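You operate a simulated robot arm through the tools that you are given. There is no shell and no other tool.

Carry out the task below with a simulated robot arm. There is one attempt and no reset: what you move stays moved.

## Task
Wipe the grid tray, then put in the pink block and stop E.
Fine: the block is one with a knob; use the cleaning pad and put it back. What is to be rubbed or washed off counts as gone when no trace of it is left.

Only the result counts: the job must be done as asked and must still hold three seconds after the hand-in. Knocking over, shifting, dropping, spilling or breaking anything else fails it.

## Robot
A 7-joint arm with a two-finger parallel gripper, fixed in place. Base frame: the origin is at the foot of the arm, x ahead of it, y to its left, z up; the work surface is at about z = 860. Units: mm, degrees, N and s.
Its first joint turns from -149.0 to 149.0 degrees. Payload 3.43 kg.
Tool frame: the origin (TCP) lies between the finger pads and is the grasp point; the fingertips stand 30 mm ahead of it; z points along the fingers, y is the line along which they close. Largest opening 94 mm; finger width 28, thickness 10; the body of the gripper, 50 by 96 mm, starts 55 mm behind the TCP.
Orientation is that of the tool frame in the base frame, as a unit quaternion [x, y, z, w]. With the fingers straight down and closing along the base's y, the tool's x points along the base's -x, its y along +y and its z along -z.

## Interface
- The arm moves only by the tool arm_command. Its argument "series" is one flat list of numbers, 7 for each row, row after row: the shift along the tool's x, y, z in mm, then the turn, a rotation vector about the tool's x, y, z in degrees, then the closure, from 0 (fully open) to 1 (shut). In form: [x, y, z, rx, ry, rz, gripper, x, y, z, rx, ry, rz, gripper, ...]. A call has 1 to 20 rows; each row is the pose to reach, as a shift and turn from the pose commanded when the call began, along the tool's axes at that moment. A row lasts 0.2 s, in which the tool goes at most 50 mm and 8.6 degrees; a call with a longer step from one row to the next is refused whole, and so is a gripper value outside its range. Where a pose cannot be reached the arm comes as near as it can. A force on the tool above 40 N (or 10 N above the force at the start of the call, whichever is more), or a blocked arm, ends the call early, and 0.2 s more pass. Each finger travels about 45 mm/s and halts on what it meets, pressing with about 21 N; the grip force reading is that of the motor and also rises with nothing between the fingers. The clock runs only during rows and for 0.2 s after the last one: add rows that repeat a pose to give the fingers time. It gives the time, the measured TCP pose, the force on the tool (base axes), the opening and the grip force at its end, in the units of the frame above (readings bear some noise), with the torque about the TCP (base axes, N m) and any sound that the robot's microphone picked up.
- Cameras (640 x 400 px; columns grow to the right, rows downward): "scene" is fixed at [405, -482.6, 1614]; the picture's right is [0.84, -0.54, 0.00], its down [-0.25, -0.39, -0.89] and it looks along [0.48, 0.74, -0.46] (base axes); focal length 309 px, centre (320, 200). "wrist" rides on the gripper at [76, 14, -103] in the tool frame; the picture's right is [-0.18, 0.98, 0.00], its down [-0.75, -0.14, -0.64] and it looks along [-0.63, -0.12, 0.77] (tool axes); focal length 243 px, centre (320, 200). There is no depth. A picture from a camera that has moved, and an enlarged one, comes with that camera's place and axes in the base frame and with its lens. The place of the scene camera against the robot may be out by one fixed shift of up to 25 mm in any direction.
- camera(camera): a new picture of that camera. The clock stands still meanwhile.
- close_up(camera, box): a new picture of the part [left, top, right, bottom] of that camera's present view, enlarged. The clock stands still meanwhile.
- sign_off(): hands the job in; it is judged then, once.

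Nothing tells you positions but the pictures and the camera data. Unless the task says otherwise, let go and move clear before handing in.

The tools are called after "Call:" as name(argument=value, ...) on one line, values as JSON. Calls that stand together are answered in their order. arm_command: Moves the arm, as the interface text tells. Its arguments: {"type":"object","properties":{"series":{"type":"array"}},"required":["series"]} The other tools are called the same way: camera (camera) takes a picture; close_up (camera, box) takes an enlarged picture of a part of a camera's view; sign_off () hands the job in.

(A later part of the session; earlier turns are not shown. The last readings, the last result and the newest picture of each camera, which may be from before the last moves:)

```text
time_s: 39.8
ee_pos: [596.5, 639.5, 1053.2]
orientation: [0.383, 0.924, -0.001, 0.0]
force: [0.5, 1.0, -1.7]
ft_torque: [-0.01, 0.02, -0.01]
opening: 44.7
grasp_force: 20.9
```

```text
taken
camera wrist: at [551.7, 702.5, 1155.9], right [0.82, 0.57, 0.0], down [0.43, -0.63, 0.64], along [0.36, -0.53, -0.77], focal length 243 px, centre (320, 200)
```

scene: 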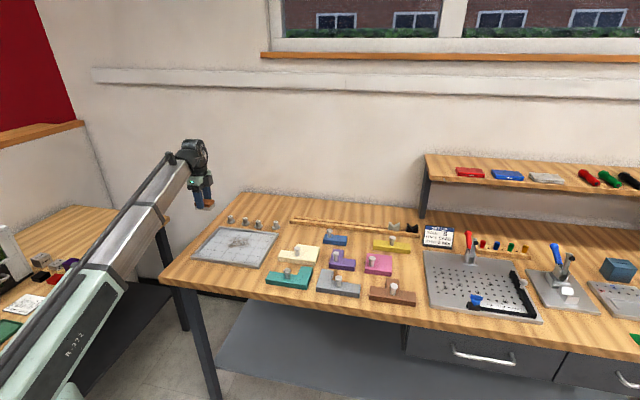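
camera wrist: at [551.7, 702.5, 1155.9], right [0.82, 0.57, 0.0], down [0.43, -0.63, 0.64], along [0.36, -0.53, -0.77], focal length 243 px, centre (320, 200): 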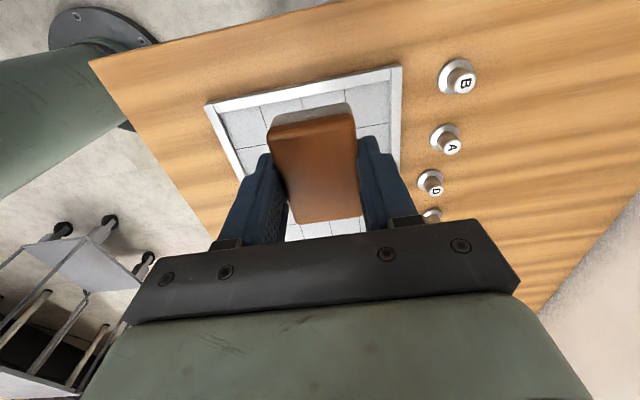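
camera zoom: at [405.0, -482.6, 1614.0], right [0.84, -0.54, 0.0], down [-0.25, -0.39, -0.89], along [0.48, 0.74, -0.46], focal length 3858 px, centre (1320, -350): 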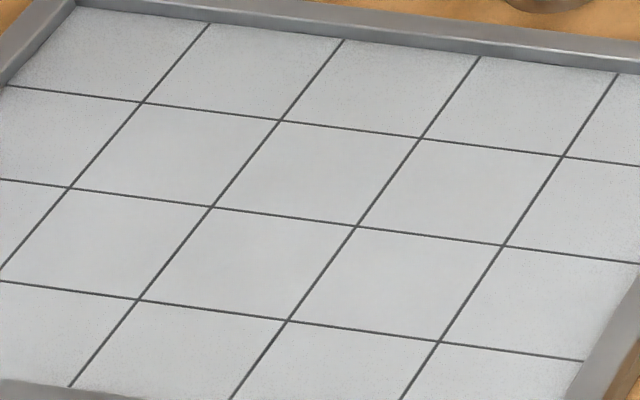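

From the scene camera the tray looks completely clean. I'll confirm it with two closer wrist views on the way back to the pad's home.

Call:
arm_command(series=[-45, -5, 0, 0, 0, 0, 1, -90, -10, 0, 0, 0, 0, 1, -130, -15, 0, 0, 0, 0, 1, -141, -15, 0, 0, 0, 0, 1, -141, -15, 0, 0, 0, 0, 1])

Call:
close_up(camera="wrist", box=[100, 0, 540, 140])

Call:
arm_command(series=[-40, 0, 0, 0, 0, 0, 1, -66, 0, 0, 0, 0, 0, 1, -66, 0, 0, 0, 0, 0, 1])

Call:
close_up(camera="wrist", box=[100, 0, 540, 140])

Call:
camera(camera="wrist")

```text
time_s: 41.0
ee_pos: [687.8, 530.0, 1051.7]
orientation: [0.383, 0.924, 0.0, -0.001]
force: [0.1, 0.0, -0.3]
ft_torque: [0.0, -0.04, 0.0]
opening: 44.6
grasp_force: 21.6
```

```text
1.45 times, centred on (320, 70) of wrist
camera zoom: at [642.4, 592.6, 1154.7], right [0.82, 0.57, 0.0], down [0.43, -0.63, 0.64], along [0.36, -0.53, -0.77], focal length 353 px, centre (320, 389)
```

zoom: 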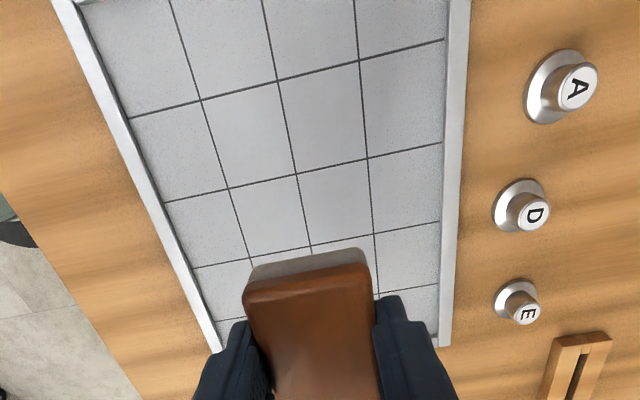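

```text
time_s: 41.8
ee_pos: [734.9, 482.2, 1052.2]
orientation: [0.383, 0.924, -0.001, 0.0]
force: [-0.6, -0.4, -1.2]
ft_torque: [0.01, -0.01, 0.02]
opening: 44.4
grasp_force: 20.4
```

```text
1.45 times, centred on (320, 70) of wrist
camera zoom: at [690.8, 546.2, 1154.5], right [0.82, 0.57, 0.0], down [0.43, -0.63, 0.64], along [0.36, -0.53, -0.77], focal length 353 px, centre (320, 389)
```

zoom: 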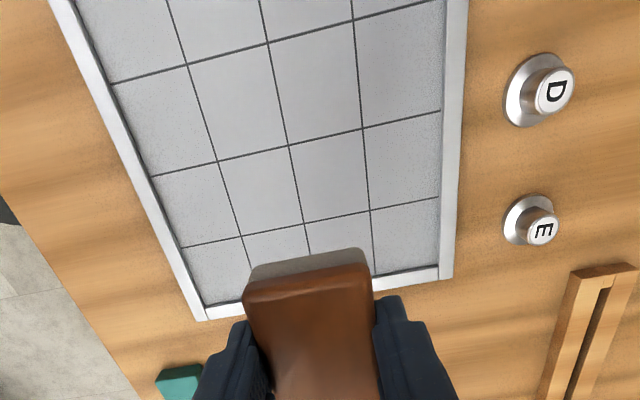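

```text
taken
camera wrist: at [690.8, 546.2, 1154.5], right [0.82, 0.57, 0.0], down [0.43, -0.63, 0.64], along [0.36, -0.53, -0.77], focal length 243 px, centre (320, 200)
```

wrist: 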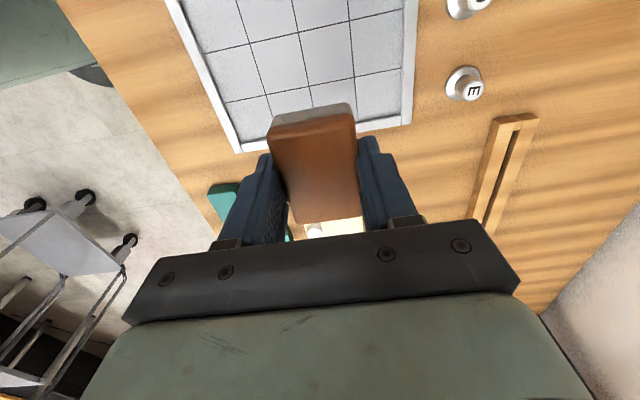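

Both views look clean, but the far-side cells seem slightly greyer. I'll zoom in further to rule out residue.

Call:
close_up(camera="wrist", box=[270, 0, 430, 100])

Call:
close_up(camera="scene", box=[225, 232, 255, 252])

```text
4.00 times, centred on (350, 50) of wrist
camera zoom: at [690.8, 546.2, 1154.5], right [0.82, 0.57, 0.0], down [0.43, -0.63, 0.64], along [0.36, -0.53, -0.77], focal length 970 px, centre (200, 800)
```

zoom: 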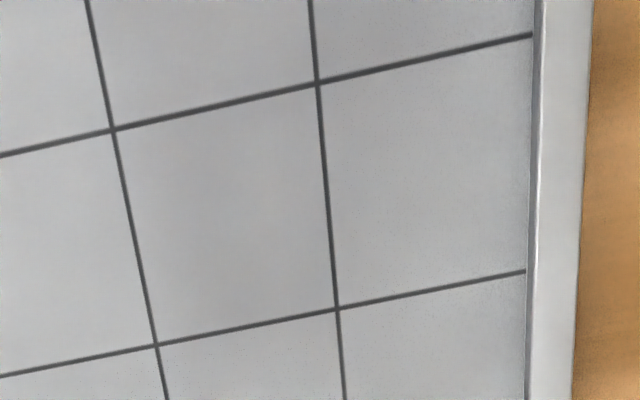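

```text
16.00 times, centred on (240, 242) of scene
camera zoom: at [405.0, -482.6, 1614.0], right [0.84, -0.54, 0.0], down [-0.25, -0.39, -0.89], along [0.48, 0.74, -0.46], focal length 4938 px, centre (1600, -472)
```

zoom: 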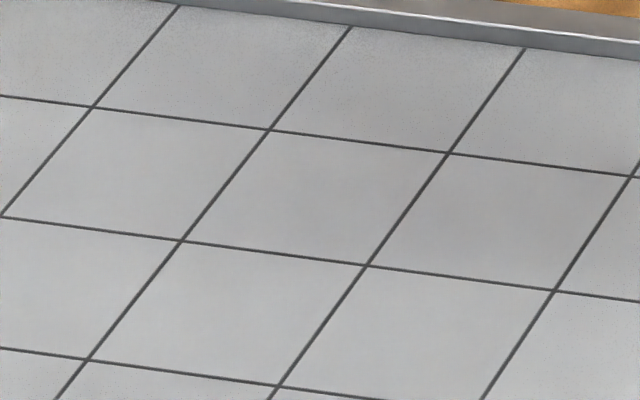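

There's a very faint warm tint in the cell at u≈25–75, v≈0–50, which is where the pad lost contact earlier. I'll go back and wipe it again with contact confirmed.

Call:
arm_command(series=[14, 7, 40, 0, 0, 0, 1, 28, 13, 85, 0, 0, 0, 1, 28, 13, 120, 0, 0, 0, 1, 28, 13, 140, 0, 0, 0, 1, 28, 13, 143, 0, 0, 0, 1, 28, 13, 145, 0, 0, 0, 1])

Call:
arm_command(series=[0, 0, 0.5, 0, 0, 0, 1, 0, 0, 1, 0, 0, 0, 1])

```text
time_s: 43.2
ee_pos: [724.2, 511.3, 905.3]
orientation: [0.383, 0.924, 0.0, -0.001]
force: [0.0, 0.4, -1.2]
ft_torque: [-0.03, 0.03, -0.02]
opening: 44.4
grasp_force: 21.1
```

```text
time_s: 43.8
ee_pos: [724.7, 511.6, 905.3]
orientation: [0.382, 0.924, 0.0, 0.0]
force: [-0.2, 0.7, -0.9]
ft_torque: [0.01, 0.01, 0.01]
opening: 44.6
grasp_force: 20.8
```

Call:
arm_command(series=[0, 0, 0.5, 0, 0, 0, 1, 0, 0, 1, 0, 0, 0, 1])

Call:
arm_command(series=[0, 0, 0.5, 0, 0, 0, 1, 0, 0, 0.8, 0, 0, 0, 1])

```text
time_s: 44.4
ee_pos: [722.5, 512.7, 904.7]
orientation: [0.382, 0.924, 0.0, 0.0]
force: [0.2, -1.1, -0.1]
ft_torque: [-0.01, -0.01, -0.04]
opening: 44.4
grasp_force: 20.7
```

```text
time_s: 45.0
ee_pos: [723.8, 513.5, 903.9]
orientation: [0.383, 0.924, 0.0, 0.0]
force: [0.0, 0.6, -0.4]
ft_torque: [0.0, -0.02, -0.04]
opening: 44.6
grasp_force: 20.9
```

Call:
arm_command(series=[0, 0, 0.5, 0, 0, 0, 1, 0, 0, 0.8, 0, 0, 0, 1])

Call:
close_up(camera="scene", box=[210, 210, 290, 263])

Call:
camera(camera="wrist")

```text
time_s: 45.6
ee_pos: [724.2, 511.6, 903.1]
orientation: [0.383, 0.924, 0.001, 0.0]
force: [2.4, -0.2, 5.9]
ft_torque: [0.0, -0.02, -0.03]
opening: 44.6
grasp_force: 21.3
```

```text
7.55 times, centred on (250, 236) of scene
camera zoom: at [405.0, -482.6, 1614.0], right [0.84, -0.54, 0.0], down [-0.25, -0.39, -0.89], along [0.48, 0.74, -0.46], focal length 2329 px, centre (848, -76)
```

zoom: 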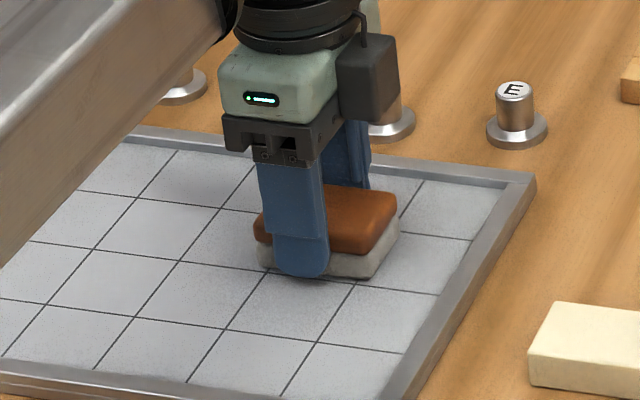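

```text
taken
camera wrist: at [678.4, 576.4, 1006.9], right [0.83, 0.56, 0.0], down [0.43, -0.63, 0.64], along [0.36, -0.53, -0.77], focal length 243 px, centre (320, 200)
```

wrist: 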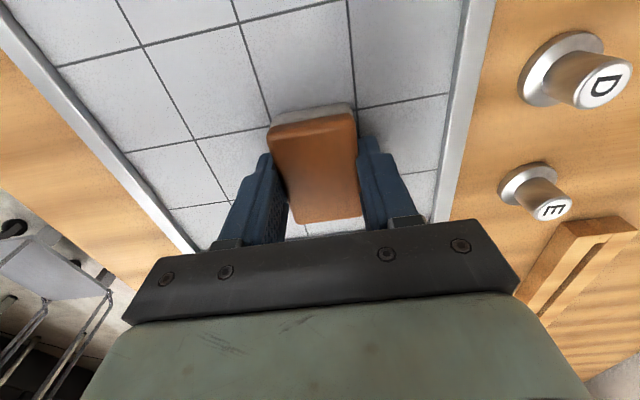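

Contact is confirmed here at about 6 N. I'll wipe this right-hand region with short overlapping strokes, reading the force as I go.

Call:
arm_command(series=[-10, 0, 0.3, 0, 0, 0, 1, -22, 0, 0.3, 0, 0, 0, 1, -22, 20, 0.3, 0, 0, 0, 1, 0, 25, 0.3, 0, 0, 0, 1, 20, 25, 0.3, 0, 0, 0, 1, 38, 25, 0.3, 0, 0, 0, 1, 38, 5, 0.3, 0, 0, 0, 1, 20, 0, 0.3, 0, 0, 0, 1, 0, 0, 0.3, 0, 0, 0, 1])

Call:
arm_command(series=[-20, -5, 0.1, 0, 0, 0, 1, -20, -20, 0.1, 0, 0, 0, 1, 0, -25, 0.1, 0, 0, 0, 1, 20, -25, 0.1, 0, 0, 0, 1, 38, -25, 0.1, 0, 0, 0, 1, 38, -5, 0.1, 0, 0, 0, 1, 20, 0, 0.1, 0, 0, 0, 1, 0, 0, 0.1, 0, 0, 0, 1])

```text
time_s: 47.6
ee_pos: [722.3, 511.7, 903.3]
orientation: [0.382, 0.924, 0.0, -0.001]
force: [-5.2, 4.1, 12.3]
ft_torque: [0.04, 0.02, -0.04]
opening: 44.6
grasp_force: 21.1
```

```text
time_s: 49.4
ee_pos: [722.2, 511.8, 904.5]
orientation: [0.382, 0.924, 0.001, 0.0]
force: [-5.7, 7.8, 18.9]
ft_torque: [0.12, 0.19, -0.04]
opening: 44.5
grasp_force: 20.7
```

Contact held throughout at 12–19 N. I'll make one more full pass over the whole patch with a gentle height slope.

Call:
arm_command(series=[-22, 0, -0.3, 0, 0, 0, 1, -22, 25, -0.3, 0, 0, 0, 1, 2, 31, -0.3, 0, 0, 0, 1, 26, 31, -0.4, 0, 0, 0, 1, 50, 31, -0.5, 0, 0, 0, 1, 74, 31, -0.6, 0, 0, 0, 1, 98, 29, -0.7, 0, 0, 0, 1, 106, 9, -0.7, 0, 0, 0, 1, 84, 3, -0.6, 0, 0, 0, 1, 60, 3, -0.5, 0, 0, 0, 1, 36, 3, -0.4, 0, 0, 0, 1, 12, 3, -0.3, 0, 0, 0, 1, -12, 3, -0.3, 0, 0, 0, 1, -16, -19, -0.3, 0, 0, 0, 1, 6, -23, -0.3, 0, 0, 0, 1, 30, -23, -0.4, 0, 0, 0, 1])

Call:
arm_command(series=[24, 0, -0.1, 0, 0, 0, 1, 48, 0, -0.2, 0, 0, 0, 1, 70, -2, -0.3, 0, 0, 0, 1, 70, -22, -0.3, 0, 0, 0, 1, 46, -24, -0.2, 0, 0, 0, 1, 22, -24, -0.1, 0, 0, 0, 1, 0, -24, 0, 0, 0, 0, 1, -24, -24, 0.1, 0, 0, 0, 1, -46, -20, 0.2, 0, 0, 0, 1, -46, 0, 0.2, 0, 0, 0, 1, -40, 24, 0.1, 0, 0, 0, 1, -40, 48, 0.1, 0, 0, 0, 1])

```text
time_s: 52.8
ee_pos: [686.5, 516.2, 904.7]
orientation: [0.383, 0.924, -0.001, 0.0]
force: [0.5, 0.3, -1.0]
ft_torque: [0.01, 0.0, -0.02]
opening: 44.4
grasp_force: 20.9
```

```text
time_s: 55.4
ee_pos: [749.7, 523.4, 904.0]
orientation: [0.383, 0.924, 0.0, 0.001]
force: [-0.2, -1.9, 8.9]
ft_torque: [-0.05, 0.07, 0.02]
opening: 44.6
grasp_force: 20.7
```

Next I'll lift and take the same comparison view.

Call:
arm_command(series=[0, 0, -20, 0, 0, 0, 1, -9, -20, -60, 0, 0, 0, 1, -18, -40, -100, 0, 0, 0, 1, -18, -40, -145, 0, 0, 0, 1, -18, -40, -148, 0, 0, 0, 1, -18, -40, -148, 0, 0, 0, 1])

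Call:
close_up(camera="wrist", box=[270, 0, 430, 100])

Call:
close_up(camera="wrist", box=[160, 0, 460, 180])

Call:
close_up(camera="scene", box=[225, 232, 255, 252])

```text
time_s: 56.8
ee_pos: [731.4, 480.6, 1054.8]
orientation: [0.383, 0.924, 0.0, -0.001]
force: [-0.2, 0.8, -0.8]
ft_torque: [0.01, 0.02, -0.01]
opening: 44.6
grasp_force: 21.0
```

```text
4.00 times, centred on (350, 50) of wrist
camera zoom: at [686.2, 545.8, 1157.6], right [0.82, 0.57, 0.0], down [0.43, -0.63, 0.64], along [0.36, -0.53, -0.77], focal length 970 px, centre (200, 800)
```

zoom: 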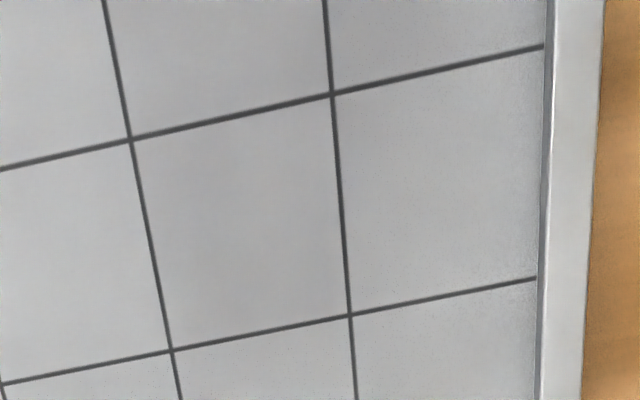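

```text
2.13 times, centred on (310, 90) of wrist
camera zoom: at [686.2, 545.8, 1157.6], right [0.82, 0.57, 0.0], down [0.43, -0.63, 0.64], along [0.36, -0.53, -0.77], focal length 518 px, centre (341, 435)
```

zoom: 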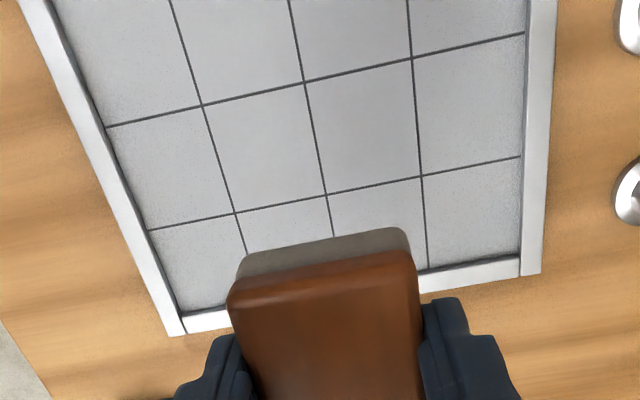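

```text
16.00 times, centred on (240, 242) of scene
camera zoom: at [405.0, -482.6, 1614.0], right [0.84, -0.54, 0.0], down [-0.25, -0.39, -0.89], along [0.48, 0.74, -0.46], focal length 4938 px, centre (1600, -472)
```

zoom: 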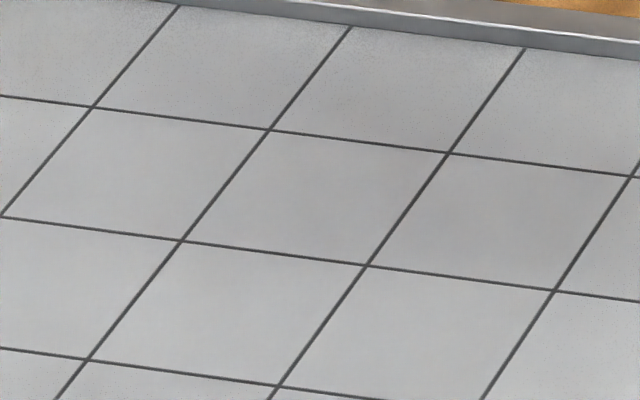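

The patch area now looks uniform. The cells I didn't wipe show a fine speckle near the rim, so I'll check whether that is shading or real dust.

Call:
close_up(camera="scene", box=[195, 240, 225, 260])

Call:
close_up(camera="scene", box=[250, 228, 280, 248])

Call:
close_up(camera="scene", box=[225, 242, 265, 268])

Call:
close_up(camera="wrist", box=[360, 20, 480, 100])

```text
16.00 times, centred on (210, 250) of scene
camera zoom: at [405.0, -482.6, 1614.0], right [0.84, -0.54, 0.0], down [-0.25, -0.39, -0.89], along [0.48, 0.74, -0.46], focal length 4938 px, centre (2080, -600)
```

zoom: 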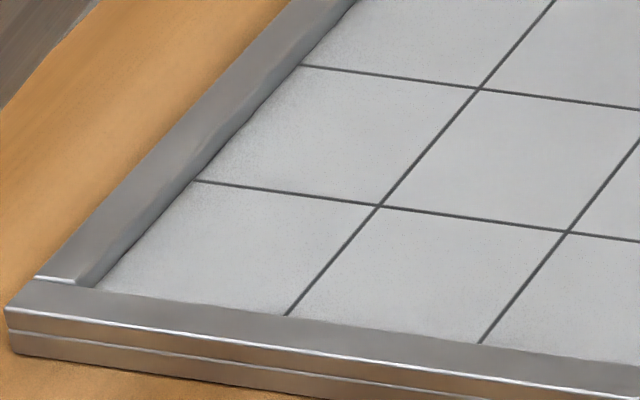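

```text
16.00 times, centred on (265, 238) of scene
camera zoom: at [405.0, -482.6, 1614.0], right [0.84, -0.54, 0.0], down [-0.25, -0.39, -0.89], along [0.48, 0.74, -0.46], focal length 4938 px, centre (1200, -408)
```

zoom: 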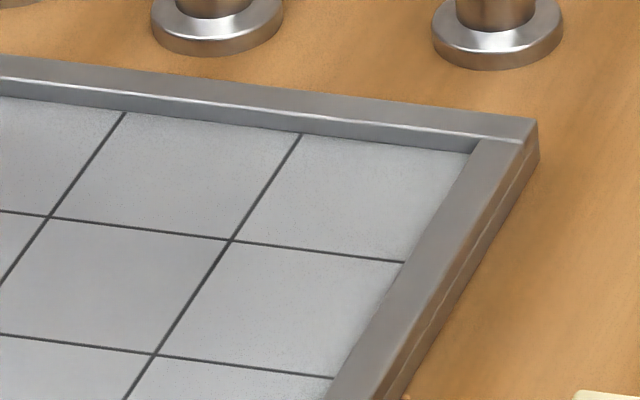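

```text
15.38 times, centred on (245, 255) of scene
camera zoom: at [405.0, -482.6, 1614.0], right [0.84, -0.54, 0.0], down [-0.25, -0.39, -0.89], along [0.48, 0.74, -0.46], focal length 4748 px, centre (1474, -646)
```

zoom: 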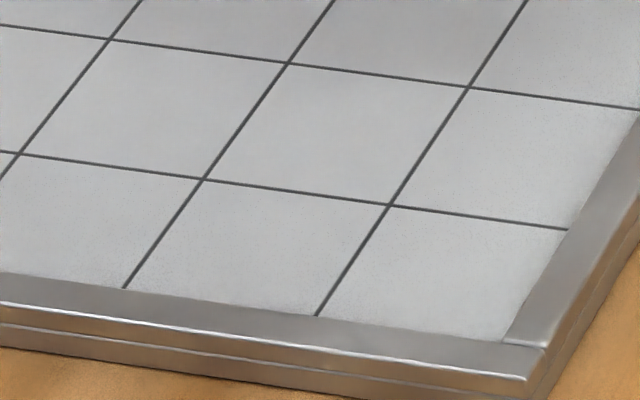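

```text
5.00 times, centred on (420, 60) of wrist
camera zoom: at [686.2, 545.8, 1157.6], right [0.82, 0.57, 0.0], down [0.43, -0.63, 0.64], along [0.36, -0.53, -0.77], focal length 1213 px, centre (-180, 900)
```

zoom: 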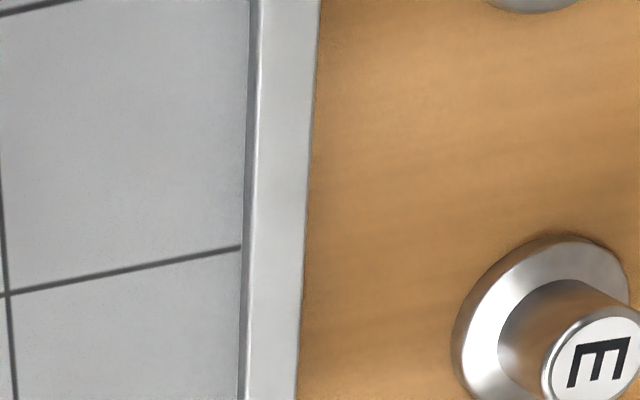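

The speckle looks like rendering noise, since the bare wood shows it too. One cell may still hold the slightest tint, so I'll do one more local pass there with firm contact.

Call:
arm_command(series=[14, 8, 40, 0, 0, 0, 1, 27, 16, 85, 0, 0, 0, 1, 27, 16, 125, 0, 0, 0, 1, 27, 16, 145, 0, 0, 0, 1, 27, 16, 149, 0, 0, 0, 1, 27, 16, 150, 0, 0, 0, 1])

Call:
arm_command(series=[0, 0, 0.5, 0, 0, 0, 1, 0, 0, 1, 0, 0, 0, 1])

```text
time_s: 58.2
ee_pos: [726.5, 512.1, 904.1]
orientation: [0.383, 0.924, 0.002, 0.001]
force: [3.4, -2.9, 25.0]
ft_torque: [-0.05, 0.09, -0.01]
opening: 44.7
grasp_force: 20.5
```

```text
time_s: 58.8
ee_pos: [726.5, 512.7, 902.2]
orientation: [0.383, 0.924, 0.001, 0.001]
force: [8.6, -2.5, 34.8]
ft_torque: [-0.23, -0.13, -0.02]
opening: 44.6
grasp_force: 20.9
```

That pressed too hard at about 35 N, so I'll back off before stroking.

Call:
arm_command(series=[0, 0, -0.8, 0, 0, 0, 1, 0, 0, -1.3, 0, 0, 0, 1, 0, 0, -1.3, 0, 0, 0, 1])

```text
time_s: 59.6
ee_pos: [725.9, 512.1, 902.5]
orientation: [0.383, 0.924, 0.001, 0.001]
force: [14.4, -3.1, 28.8]
ft_torque: [-0.1, -0.45, -0.03]
opening: 44.2
grasp_force: 20.3
```

Call:
arm_command(series=[0, 0, -0.8, 0, 0, 0, 1, 0, 0, -0.8, 0, 0, 0, 1])

```text
time_s: 60.2
ee_pos: [724.3, 512.2, 902.6]
orientation: [0.383, 0.924, -0.001, -0.001]
force: [5.7, -5.0, 15.3]
ft_torque: [-0.16, -0.36, -0.02]
opening: 44.7
grasp_force: 21.0
```

Call:
arm_command(series=[-22, 0, 0, 0, 0, 0, 1, -22, 23, 0, 0, 0, 0, 1, 0, 30, 0, 0, 0, 0, 1, 22, 30, 0, 0, 0, 0, 1, 40, 25, 0, 0, 0, 0, 1, 40, 10, 0, 0, 0, 0, 1, 20, 10, 0, 0, 0, 0, 1, -2, 10, 0, 0, 0, 0, 1, -22, 5, 0, 0, 0, 0, 1, -22, -13, 0, 0, 0, 0, 1, 0, -15, 0, 0, 0, 0, 1, 22, -15, 0, 0, 0, 0, 1, 40, -15, 0, 0, 0, 0, 1, 22, -3, 0, 0, 0, 0, 1, 0, 0, 0, 0, 0, 0, 1])

```text
time_s: 63.4
ee_pos: [725.5, 511.0, 903.8]
orientation: [0.381, 0.924, 0.001, 0.0]
force: [0.3, -0.7, 0.1]
ft_torque: [0.02, 0.02, 0.03]
opening: 44.4
grasp_force: 21.6
```

Call:
arm_command(series=[0, 0, 0.6, 0, 0, 0, 1, 0, 0, 0.6, 0, 0, 0, 1])

```text
time_s: 64.0
ee_pos: [726.1, 513.2, 903.2]
orientation: [0.382, 0.924, 0.0, 0.0]
force: [0.2, 0.2, -0.9]
ft_torque: [0.02, 0.04, -0.03]
opening: 44.6
grasp_force: 20.9
```

Call:
arm_command(series=[0, 0, 0.6, 0, 0, 0, 1, 0, 0, 0.6, 0, 0, 0, 1])

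```text
time_s: 64.6
ee_pos: [725.7, 513.3, 902.5]
orientation: [0.382, 0.924, 0.001, 0.0]
force: [1.0, -0.3, 0.7]
ft_torque: [0.02, -0.02, -0.04]
opening: 44.6
grasp_force: 21.1
```

Call:
arm_command(series=[0, 0, 0.7, 0, 0, 0, 1, 0, 0, 0.7, 0, 0, 0, 1])

```text
time_s: 65.2
ee_pos: [725.8, 512.0, 901.7]
orientation: [0.382, 0.924, 0.0, 0.0]
force: [3.3, 0.3, 15.7]
ft_torque: [0.01, 0.07, 0.04]
opening: 44.4
grasp_force: 21.0
```

Contact is at about 16 N now. I'll stroke in short chunks and check the force after each one.

Call:
arm_command(series=[-22, 0, 0, 0, 0, 0, 1, 0, 0, 0, 0, 0, 0, 1, 22, 0, 0, 0, 0, 0, 1, 38, 0, 0, 0, 0, 0, 1, 20, 8, 0, 0, 0, 0, 1, 0, 10, 0, 0, 0, 0, 1])

```text
time_s: 66.6
ee_pos: [730.7, 519.5, 902.9]
orientation: [0.382, 0.924, 0.001, 0.0]
force: [-6.0, 5.0, 15.8]
ft_torque: [0.1, 0.08, -0.05]
opening: 44.5
grasp_force: 21.1
```

Call:
arm_command(series=[-22, 2, 0, 0, 0, 0, 1, -22, 18, 0, 0, 0, 0, 1, 0, 20, 0, 0, 0, 0, 1, 22, 20, 0, 0, 0, 0, 1, 40, 18, 0, 0, 0, 0, 1, 20, 8, 0, 0, 0, 0, 1, 0, 4, 0, 0, 0, 0, 1])

Call:
arm_command(series=[-20, -14, 0, 0, 0, 0, 1, 0, -24, 0, 0, 0, 0, 1, 22, -24, 0, 0, 0, 0, 1, 40, -24, 0, 0, 0, 0, 1, 22, -36, 0, 0, 0, 0, 1, 0, -40, 0, 0, 0, 0, 1])

```text
time_s: 67.6
ee_pos: [735.5, 544.0, 903.2]
orientation: [0.382, 0.924, 0.001, 0.002]
force: [-4.3, 0.3, 12.1]
ft_torque: [0.09, 0.39, 0.0]
opening: 44.3
grasp_force: 20.5
stopped in row 4: the force on the tool passed its limit at 41 N (the readings are from after the stop); the commanded pose is now the measured one
```

```text
time_s: 69.0
ee_pos: [707.6, 515.8, 903.2]
orientation: [0.384, 0.924, -0.001, 0.002]
force: [-2.2, 2.1, 4.6]
ft_torque: [0.16, 0.11, 0.01]
opening: 44.4
grasp_force: 20.8
```

One stroke hit the 40 N limit and stopped, then the next ran normally. I'll lift clear and check that the tray is clean and hasn't shifted.

Call:
arm_command(series=[0, 0, -20, 0, 0, 0, 1, 0, 0, -60, 0, 0, 0, 1, -20, 0, -100, 0, 0, 0, 1, -50, 0, -140, 0, 0, 0, 1, -50, 0, -150, 0, 0, 0, 1, -50, 0, -150, 0, 0, 0, 1])

Call:
close_up(camera="wrist", box=[160, 0, 460, 180])

Call:
close_up(camera="scene", box=[185, 215, 285, 278])

Call:
close_up(camera="scene", box=[225, 232, 255, 252])

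```text
time_s: 70.4
ee_pos: [740.2, 479.0, 1051.7]
orientation: [0.383, 0.924, 0.0, 0.002]
force: [0.3, 0.7, 0.4]
ft_torque: [0.02, 0.01, -0.03]
opening: 44.4
grasp_force: 20.8
```

```text
2.13 times, centred on (310, 90) of wrist
camera zoom: at [695.5, 542.8, 1154.6], right [0.83, 0.56, 0.0], down [0.43, -0.63, 0.64], along [0.37, -0.53, -0.76], focal length 518 px, centre (341, 435)
```

zoom: 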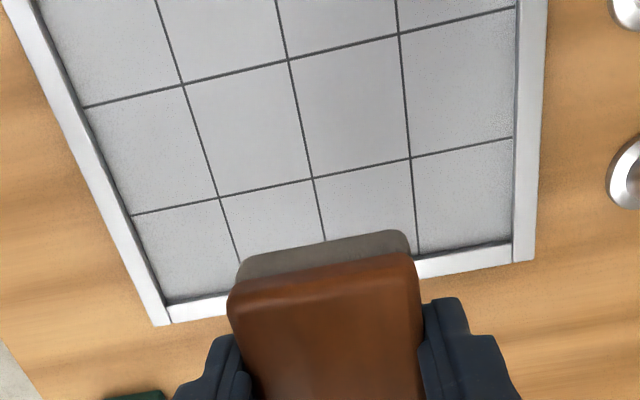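

```text
6.35 times, centred on (235, 246) of scene
camera zoom: at [405.0, -482.6, 1614.0], right [0.84, -0.54, 0.0], down [-0.25, -0.39, -0.89], along [0.48, 0.74, -0.46], focal length 1959 px, centre (860, -95)
```

zoom: 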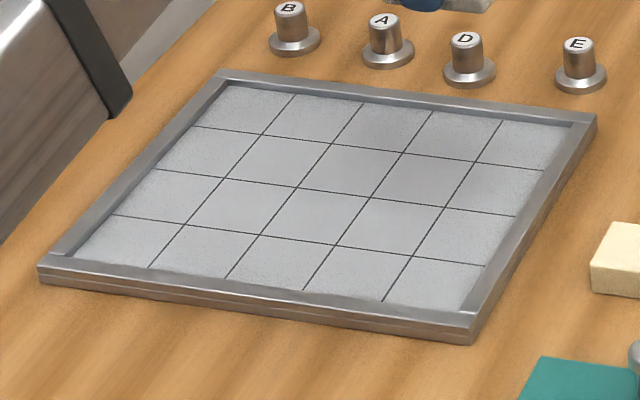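

```text
16.00 times, centred on (240, 242) of scene
camera zoom: at [405.0, -482.6, 1614.0], right [0.84, -0.54, 0.0], down [-0.25, -0.39, -0.89], along [0.48, 0.74, -0.46], focal length 4938 px, centre (1600, -472)
```

zoom: 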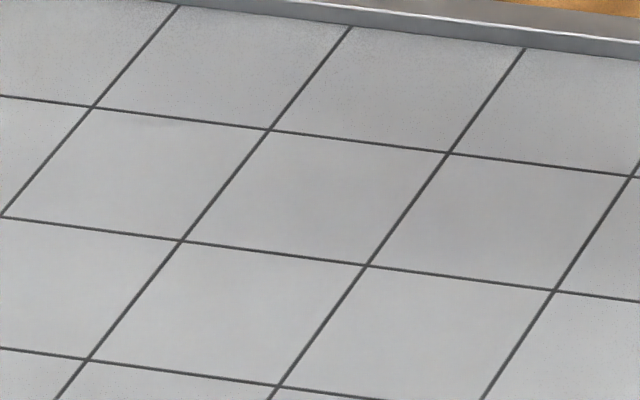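

The tray hasn't moved and no trace of dirt shows. I'll return the pad to its home pose, stopping just above the table.

Call:
arm_command(series=[-33, 26, 0, 0, 0, -1, 1, -66, 51, 0, 0, 0, -2, 1, -99, 77, 0, 0, 0, -4, 1, -125, 97, 0, 0, 0, -5, 1, -131.5, 102.4, 20, 0, 0, -5, 1, -131.5, 102.4, 60, 0, 0, -5, 1, -131.5, 102.4, 100, 0, 0, -5, 1, -131.5, 102.4, 130, 0, 0, -5, 1, -131.5, 102.4, 140, 0, 0, -5, 1, -131.5, 102.4, 140, 0, 0, -5, 1])

Call:
camera(camera="wrist")

Call:
close_up(camera="scene", box=[260, 190, 350, 250])

```text
time_s: 72.6
ee_pos: [907.1, 459.9, 911.9]
orientation: [0.343, 0.94, 0.0, 0.003]
force: [0.5, -0.4, -0.7]
ft_torque: [-0.02, -0.01, -0.03]
opening: 44.4
grasp_force: 21.0
```

```text
taken
camera wrist: at [856.8, 519.5, 1015.1], right [0.77, 0.63, 0.0], down [0.48, -0.59, 0.65], along [0.41, -0.5, -0.76], focal length 243 px, centre (320, 200)
```

wrist: 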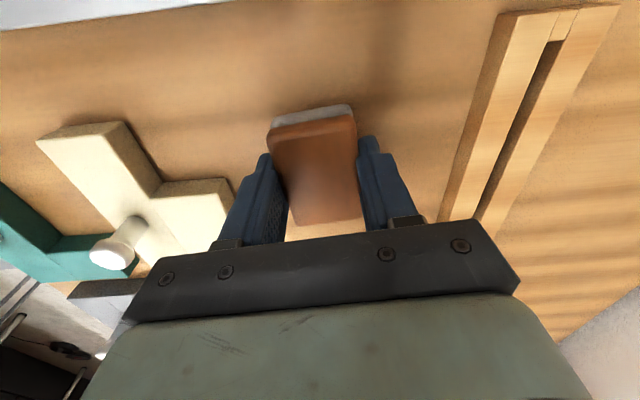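

```text
6.67 times, centred on (305, 220) of scene
camera zoom: at [405.0, -482.6, 1614.0], right [0.84, -0.54, 0.0], down [-0.25, -0.39, -0.89], along [0.48, 0.74, -0.46], focal length 2057 px, centre (420, 67)
```

zoom: 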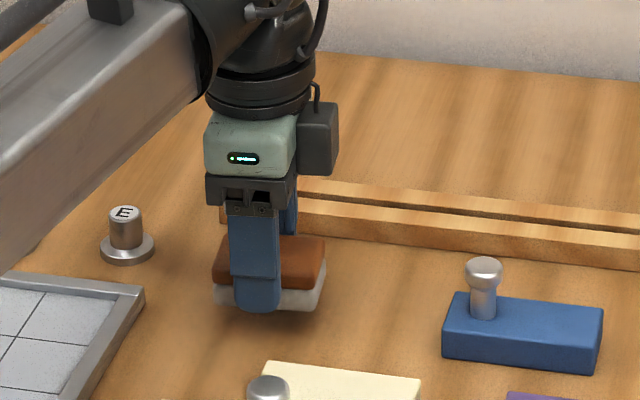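

The pad is over its home spot, about 15 mm up. I'll correct the small offset and lower it until I feel light contact.

Call:
arm_command(series=[0.2, -2, 5, 0, 0, 0, 1, 0.2, -2, 11, 0, 0, 0, 1, 0.2, -2, 13, 0, 0, 0, 1, 0.2, -2, 13, 0, 0, 0, 1])

Call:
arm_command(series=[0, 0, 0.7, 0, 0, 0, 1, 0, 0, 1.2, 0, 0, 0, 1])

```text
time_s: 73.6
ee_pos: [906.0, 457.7, 901.0]
orientation: [0.343, 0.94, 0.0, 0.003]
force: [-0.8, 0.3, -1.1]
ft_torque: [0.0, 0.02, -0.03]
opening: 44.5
grasp_force: 20.5
```

```text
time_s: 74.2
ee_pos: [906.7, 458.1, 898.2]
orientation: [0.343, 0.939, 0.001, 0.003]
force: [0.5, 0.7, -0.2]
ft_torque: [-0.02, -0.01, 0.01]
opening: 44.4
grasp_force: 20.9
```

Call:
arm_command(series=[0, 0, 0.6, 0, 0, 0, 1, 0, 0, 1, 0, 0, 0, 1])

Call:
arm_command(series=[0, 0, 0.5, 0, 0, 0, 1, 0, 0, 0.8, 0, 0, 0, 1])

```text
time_s: 74.8
ee_pos: [907.0, 459.6, 897.0]
orientation: [0.343, 0.94, 0.0, 0.003]
force: [0.1, -0.1, 0.1]
ft_torque: [-0.03, 0.0, 0.0]
opening: 44.4
grasp_force: 21.1
```

```text
time_s: 75.4
ee_pos: [908.1, 458.4, 896.2]
orientation: [0.343, 0.939, -0.001, 0.002]
force: [-0.7, -0.2, -0.8]
ft_torque: [0.01, -0.01, -0.01]
opening: 44.5
grasp_force: 20.5
```

Call:
arm_command(series=[0, 0, 0.5, 0, 0, 0, 1, 0, 0, 0.8, 0, 0, 0, 1])

Call:
close_up(camera="scene", box=[275, 210, 325, 243])

```text
time_s: 76.0
ee_pos: [906.7, 458.8, 895.1]
orientation: [0.343, 0.939, 0.0, 0.003]
force: [0.7, 0.4, -1.1]
ft_torque: [-0.01, 0.0, 0.03]
opening: 44.5
grasp_force: 21.2
```

```text
12.12 times, centred on (300, 226) of scene
camera zoom: at [405.0, -482.6, 1614.0], right [0.84, -0.54, 0.0], down [-0.25, -0.39, -0.89], along [0.48, 0.74, -0.46], focal length 3741 px, centre (562, -121)
```

zoom: 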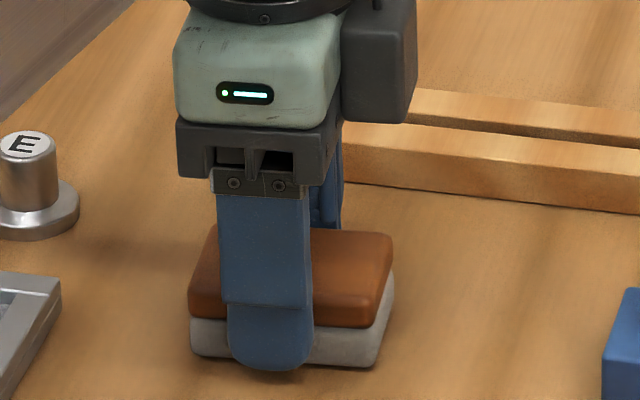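

Call:
arm_command(series=[0, 0, 0.4, 0, 0, 0, 1, 0, 0, 0.7, 0, 0, 0, 1])

Call:
arm_command(series=[0, 0, 0.3, 0, 0, 0, 1, 0, 0, 0.6, 0, 0, 0, 1])

```text
time_s: 76.6
ee_pos: [908.0, 458.2, 896.1]
orientation: [0.343, 0.939, 0.0, 0.003]
force: [-1.5, 0.1, 0.3]
ft_torque: [-0.01, 0.02, -0.04]
opening: 44.5
grasp_force: 21.3
```

```text
time_s: 77.2
ee_pos: [908.2, 458.0, 894.9]
orientation: [0.343, 0.939, 0.0, 0.002]
force: [-0.6, 0.7, 3.2]
ft_torque: [0.14, 0.1, 0.03]
opening: 44.3
grasp_force: 21.5
```

Light contact is made within 2 mm of the original spot. I'll open the fingers and lift away.

Call:
arm_command(series=[0, 0, 0, 0, 0, 0, 0.45, 0, 0, 0, 0, 0, 0, 0.3, 0, 0, 0, 0, 0, 0, 0.25, 0, 0, 0, 0, 0, 0, 0.25, 0, 0, -20, 0, 0, 0, 0.25, 0, 0, -60, 0, 0, 0, 0.25, 0, 0, -100, 0, 0, 0, 0.25, 0, 0, -120, 0, 0, 0, 0.25, 0, 0, -120, 0, 0, 0, 0])

Call:
camera(camera="wrist")

Call:
close_up(camera="scene", box=[260, 200, 350, 260])

```text
time_s: 79.2
ee_pos: [907.0, 456.0, 1011.7]
orientation: [0.343, 0.939, 0.0, 0.003]
force: [0.2, 0.6, 0.1]
ft_torque: [0.05, -0.01, -0.01]
opening: 93.9
grasp_force: 0.1
```

```text
taken
camera wrist: at [856.9, 516.5, 1114.3], right [0.77, 0.63, 0.0], down [0.48, -0.59, 0.65], along [0.41, -0.5, -0.76], focal length 243 px, centre (320, 200)
```

wrist: 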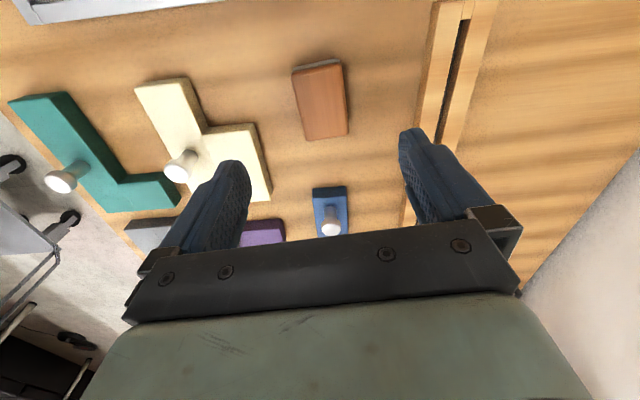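

```text
6.67 times, centred on (305, 230) of scene
camera zoom: at [405.0, -482.6, 1614.0], right [0.84, -0.54, 0.0], down [-0.25, -0.39, -0.89], along [0.48, 0.74, -0.46], focal length 2057 px, centre (420, 0)
```

zoom: 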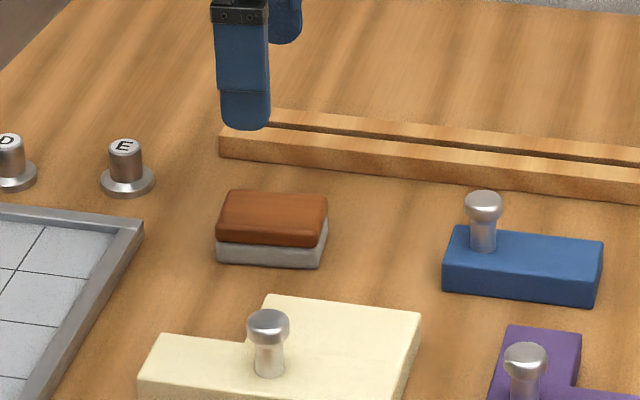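

The pad is back, but by rough pixel comparison it may sit a few millimetres off. I'll take the identical close-up I had at the start to check.

Call:
close_up(camera="scene", box=[270, 220, 330, 260])

Call:
close_up(camera="wrist", box=[240, 20, 400, 160])

```text
10.00 times, centred on (300, 240) of scene
camera zoom: at [405.0, -482.6, 1614.0], right [0.84, -0.54, 0.0], down [-0.25, -0.39, -0.89], along [0.48, 0.74, -0.46], focal length 3086 px, centre (520, -200)
```

zoom: 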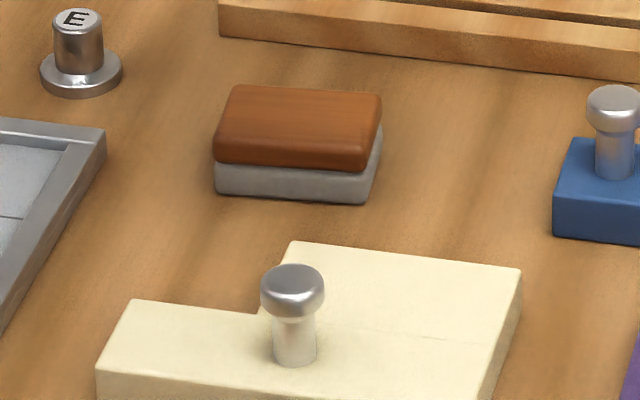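

```text
2.86 times, centred on (320, 90) of wrist
camera zoom: at [856.9, 516.5, 1114.3], right [0.77, 0.63, 0.0], down [0.48, -0.59, 0.65], along [0.41, -0.5, -0.76], focal length 693 px, centre (320, 514)
```

zoom: 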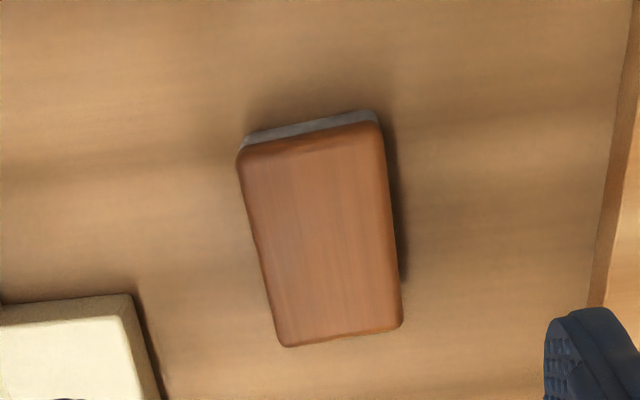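

The pad is back within about 2 mm of where it started. Next is the pink block: I'll remove the tiny tool tilt, then move toward it while turning so the fingers close along the base x axis, across the knob.

Call:
arm_command(series=[0, 0, -10, 0.12, 0.32, 0, 0])

Call:
arm_command(series=[-32, -24, 0, 0, 0, 6, 0, -64, -48, 0, 0, 0, 12.5, 0, -97, -73, 0, 0, 0, 19, 0, -130, -98, 0, 0, 0, 25, 0, -162, -122, 0, 0, 0, 31, 0, -194, -146, 0, 0, 0, 37.5, 0, -227, -170, 0, 0, 0, 44, 0, -259, -195, 0, 0, 0, 50, 0, -259, -195, 0, 0, 0, 50, 0])

Call:
camera(camera="wrist")

Call:
camera(camera="scene")

```text
time_s: 79.6
ee_pos: [906.1, 456.8, 1022.0]
orientation: [0.343, 0.939, 0.0, -0.001]
force: [0.4, -0.2, 0.0]
ft_torque: [-0.01, -0.01, -0.01]
opening: 94.0
grasp_force: 0.1
```

```text
time_s: 81.6
ee_pos: [980.1, 141.4, 1024.4]
orientation: [0.708, 0.706, -0.001, 0.0]
force: [-0.7, 0.6, 0.1]
ft_torque: [0.02, -0.04, 0.02]
opening: 94.2
grasp_force: 0.0
```

```text
taken
camera wrist: at [992.7, 216.5, 1126.5], right [0.98, -0.19, 0.0], down [-0.14, -0.75, 0.64], along [-0.12, -0.63, -0.77], focal length 243 px, centre (320, 200)
```

wrist: 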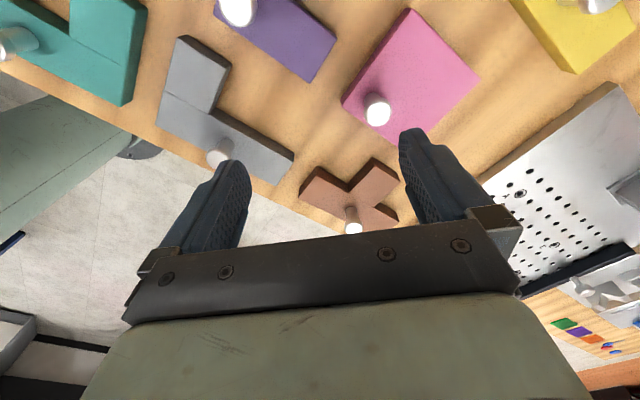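

```text
taken
```

scene: 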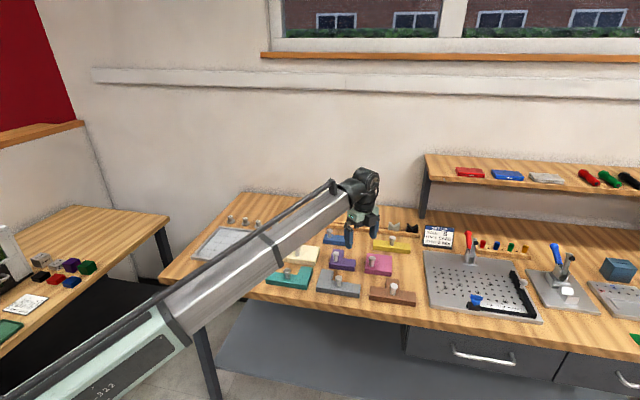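

The pink block and its knob are now well in view. I'll zoom in to measure it.

Call:
close_up(camera="wrist", box=[330, 0, 490, 160])

```text
2.50 times, centred on (410, 80) of wrist
camera zoom: at [992.7, 216.5, 1126.5], right [0.98, -0.19, 0.0], down [-0.14, -0.75, 0.64], along [-0.12, -0.63, -0.77], focal length 606 px, centre (95, 500)
```

zoom: 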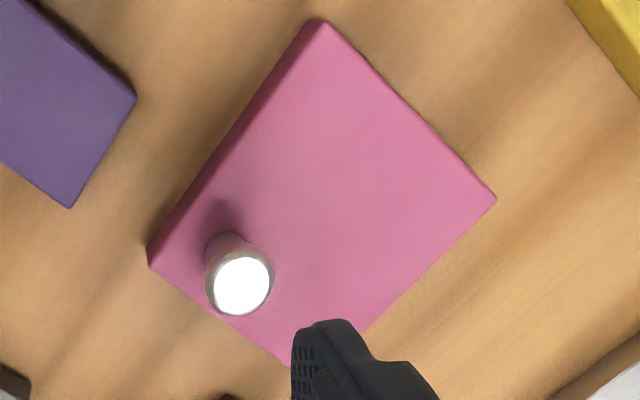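

The block is about 91 mm square at exactly 45°, centred near (1064, 133), and the knob is at about (1030, 132). I'll move over the knob and test the reach there.

Call:
arm_command(series=[-4.5, 25, 0, 0, 0, 0, 0, -9, 50.5, 0, 0, 0, 0, 0, -9, 50.5, 40, 0, 0, 0, 0, -9, 50.5, 70, 0, 0, 0, 0, -9, 50.5, 70, 0, 0, 0, 0])

Call:
camera(camera="wrist")

Call:
close_up(camera="scene", box=[330, 200, 440, 290])

```text
time_s: 82.8
ee_pos: [1029.5, 132.7, 954.8]
orientation: [0.708, 0.707, 0.0, 0.0]
force: [-0.2, -0.6, 1.0]
ft_torque: [-0.02, -0.02, 0.02]
opening: 94.0
grasp_force: 0.0
```

```text
taken
camera wrist: at [1043.3, 209.4, 1058.9], right [0.98, -0.19, 0.0], down [-0.14, -0.75, 0.64], along [-0.12, -0.63, -0.77], focal length 243 px, centre (320, 200)
```

wrist: 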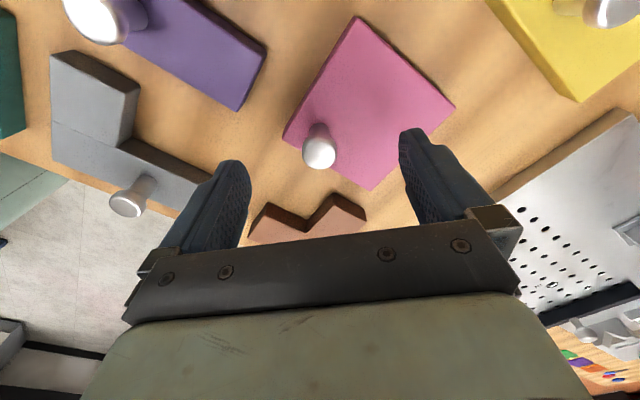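

```text
4.44 times, centred on (385, 245) of scene
camera zoom: at [405.0, -482.6, 1614.0], right [0.84, -0.54, 0.0], down [-0.25, -0.39, -0.89], along [0.48, 0.74, -0.46], focal length 1372 px, centre (31, 0)
```

zoom: 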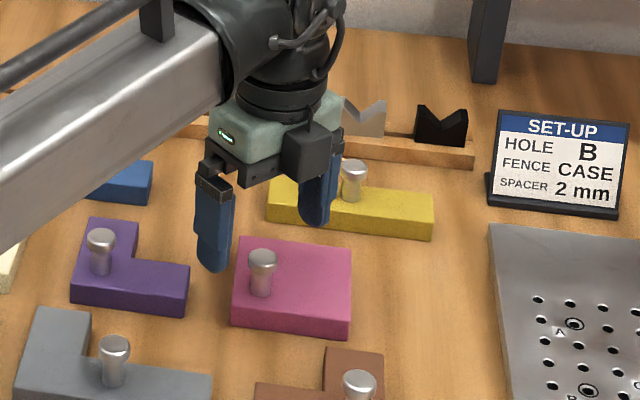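

The knob sits exactly on the tool axis. I'll lower until the fingertips are a few millimetres above the block's top face, with the knob's head between the pads.

Call:
arm_command(series=[0, 0, 15, 0, 0, 0, 0.3, 0, 0, 30, 0, 0, 0, 0.36, 0, 0, 38, 0, 0, 0, 0.36, 0, 0, 40, 0, 0, 0, 0.36])

Call:
camera(camera="wrist")

Call:
close_up(camera="scene", box=[350, 230, 410, 280])

```text
time_s: 83.8
ee_pos: [1030.7, 133.3, 914.2]
orientation: [0.708, 0.706, 0.0, 0.0]
force: [-0.2, -0.7, 0.8]
ft_torque: [0.0, 0.01, 0.03]
opening: 60.5
grasp_force: 0.1
```

```text
taken
camera wrist: at [1044.3, 209.9, 1017.6], right [0.98, -0.19, 0.0], down [-0.14, -0.75, 0.64], along [-0.12, -0.63, -0.77], focal length 243 px, centre (320, 200)
```

wrist: 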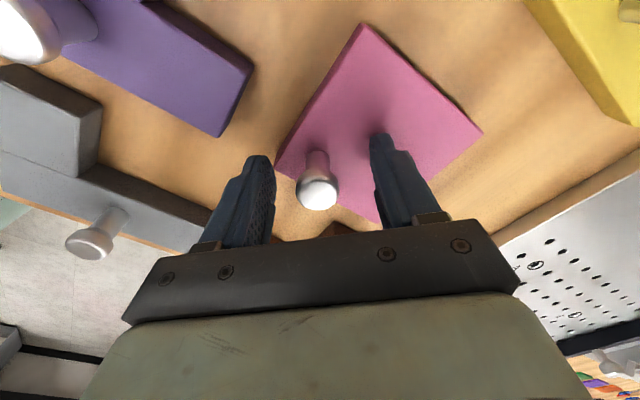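

```text
8.00 times, centred on (380, 255) of scene
camera zoom: at [405.0, -482.6, 1614.0], right [0.84, -0.54, 0.0], down [-0.25, -0.39, -0.89], along [0.48, 0.74, -0.46], focal length 2469 px, centre (-160, -240)
```

zoom: 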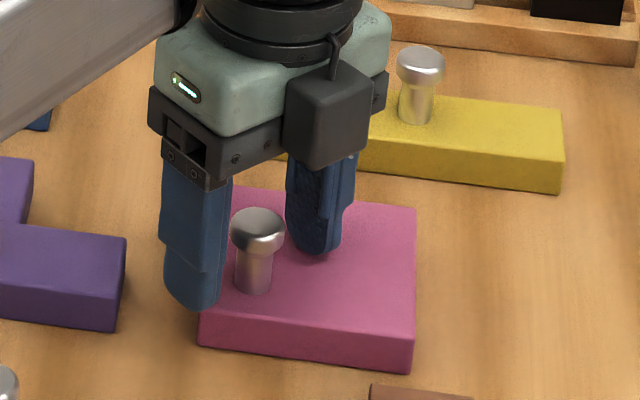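

The knob is centred between the pads. I'll close on it.

Call:
arm_command(series=[0, 0, 0, 0, 0, 0, 0.6, 0, 0, 0, 0, 0, 0, 0.8, 0, 0, 0, 0, 0, 0, 1, 0, 0, 0, 0, 0, 0, 1, 0, 0, 0, 0, 0, 0, 1])

Call:
camera(camera="wrist")

Call:
close_up(camera="scene", box=[350, 230, 410, 280])

```text
time_s: 85.0
ee_pos: [1031.3, 134.2, 915.3]
orientation: [0.707, 0.707, 0.0, 0.0]
force: [0.6, -0.4, 0.2]
ft_torque: [0.0, 0.01, 0.04]
opening: 23.0
grasp_force: 21.1
```

```text
taken
camera wrist: at [1044.3, 209.9, 1017.8], right [0.98, -0.19, 0.0], down [-0.14, -0.75, 0.64], along [-0.12, -0.63, -0.77], focal length 243 px, centre (320, 200)
```

wrist: 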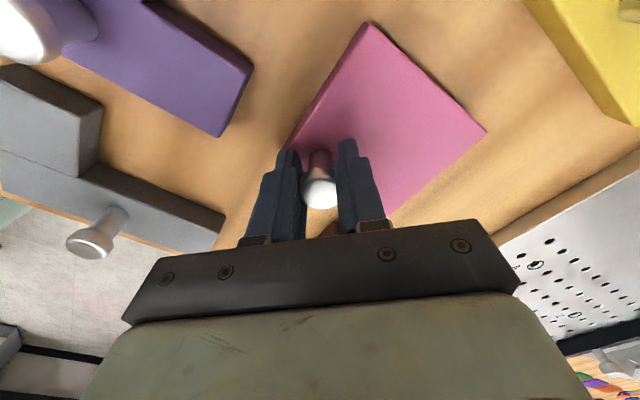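

```text
8.00 times, centred on (380, 255) of scene
camera zoom: at [405.0, -482.6, 1614.0], right [0.84, -0.54, 0.0], down [-0.25, -0.39, -0.89], along [0.48, 0.74, -0.46], focal length 2469 px, centre (-160, -240)
```

zoom: 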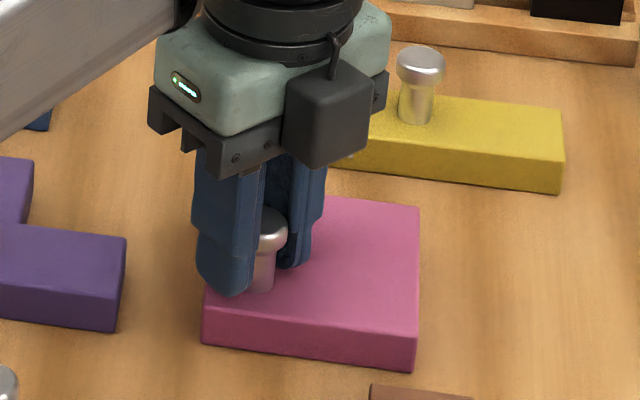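

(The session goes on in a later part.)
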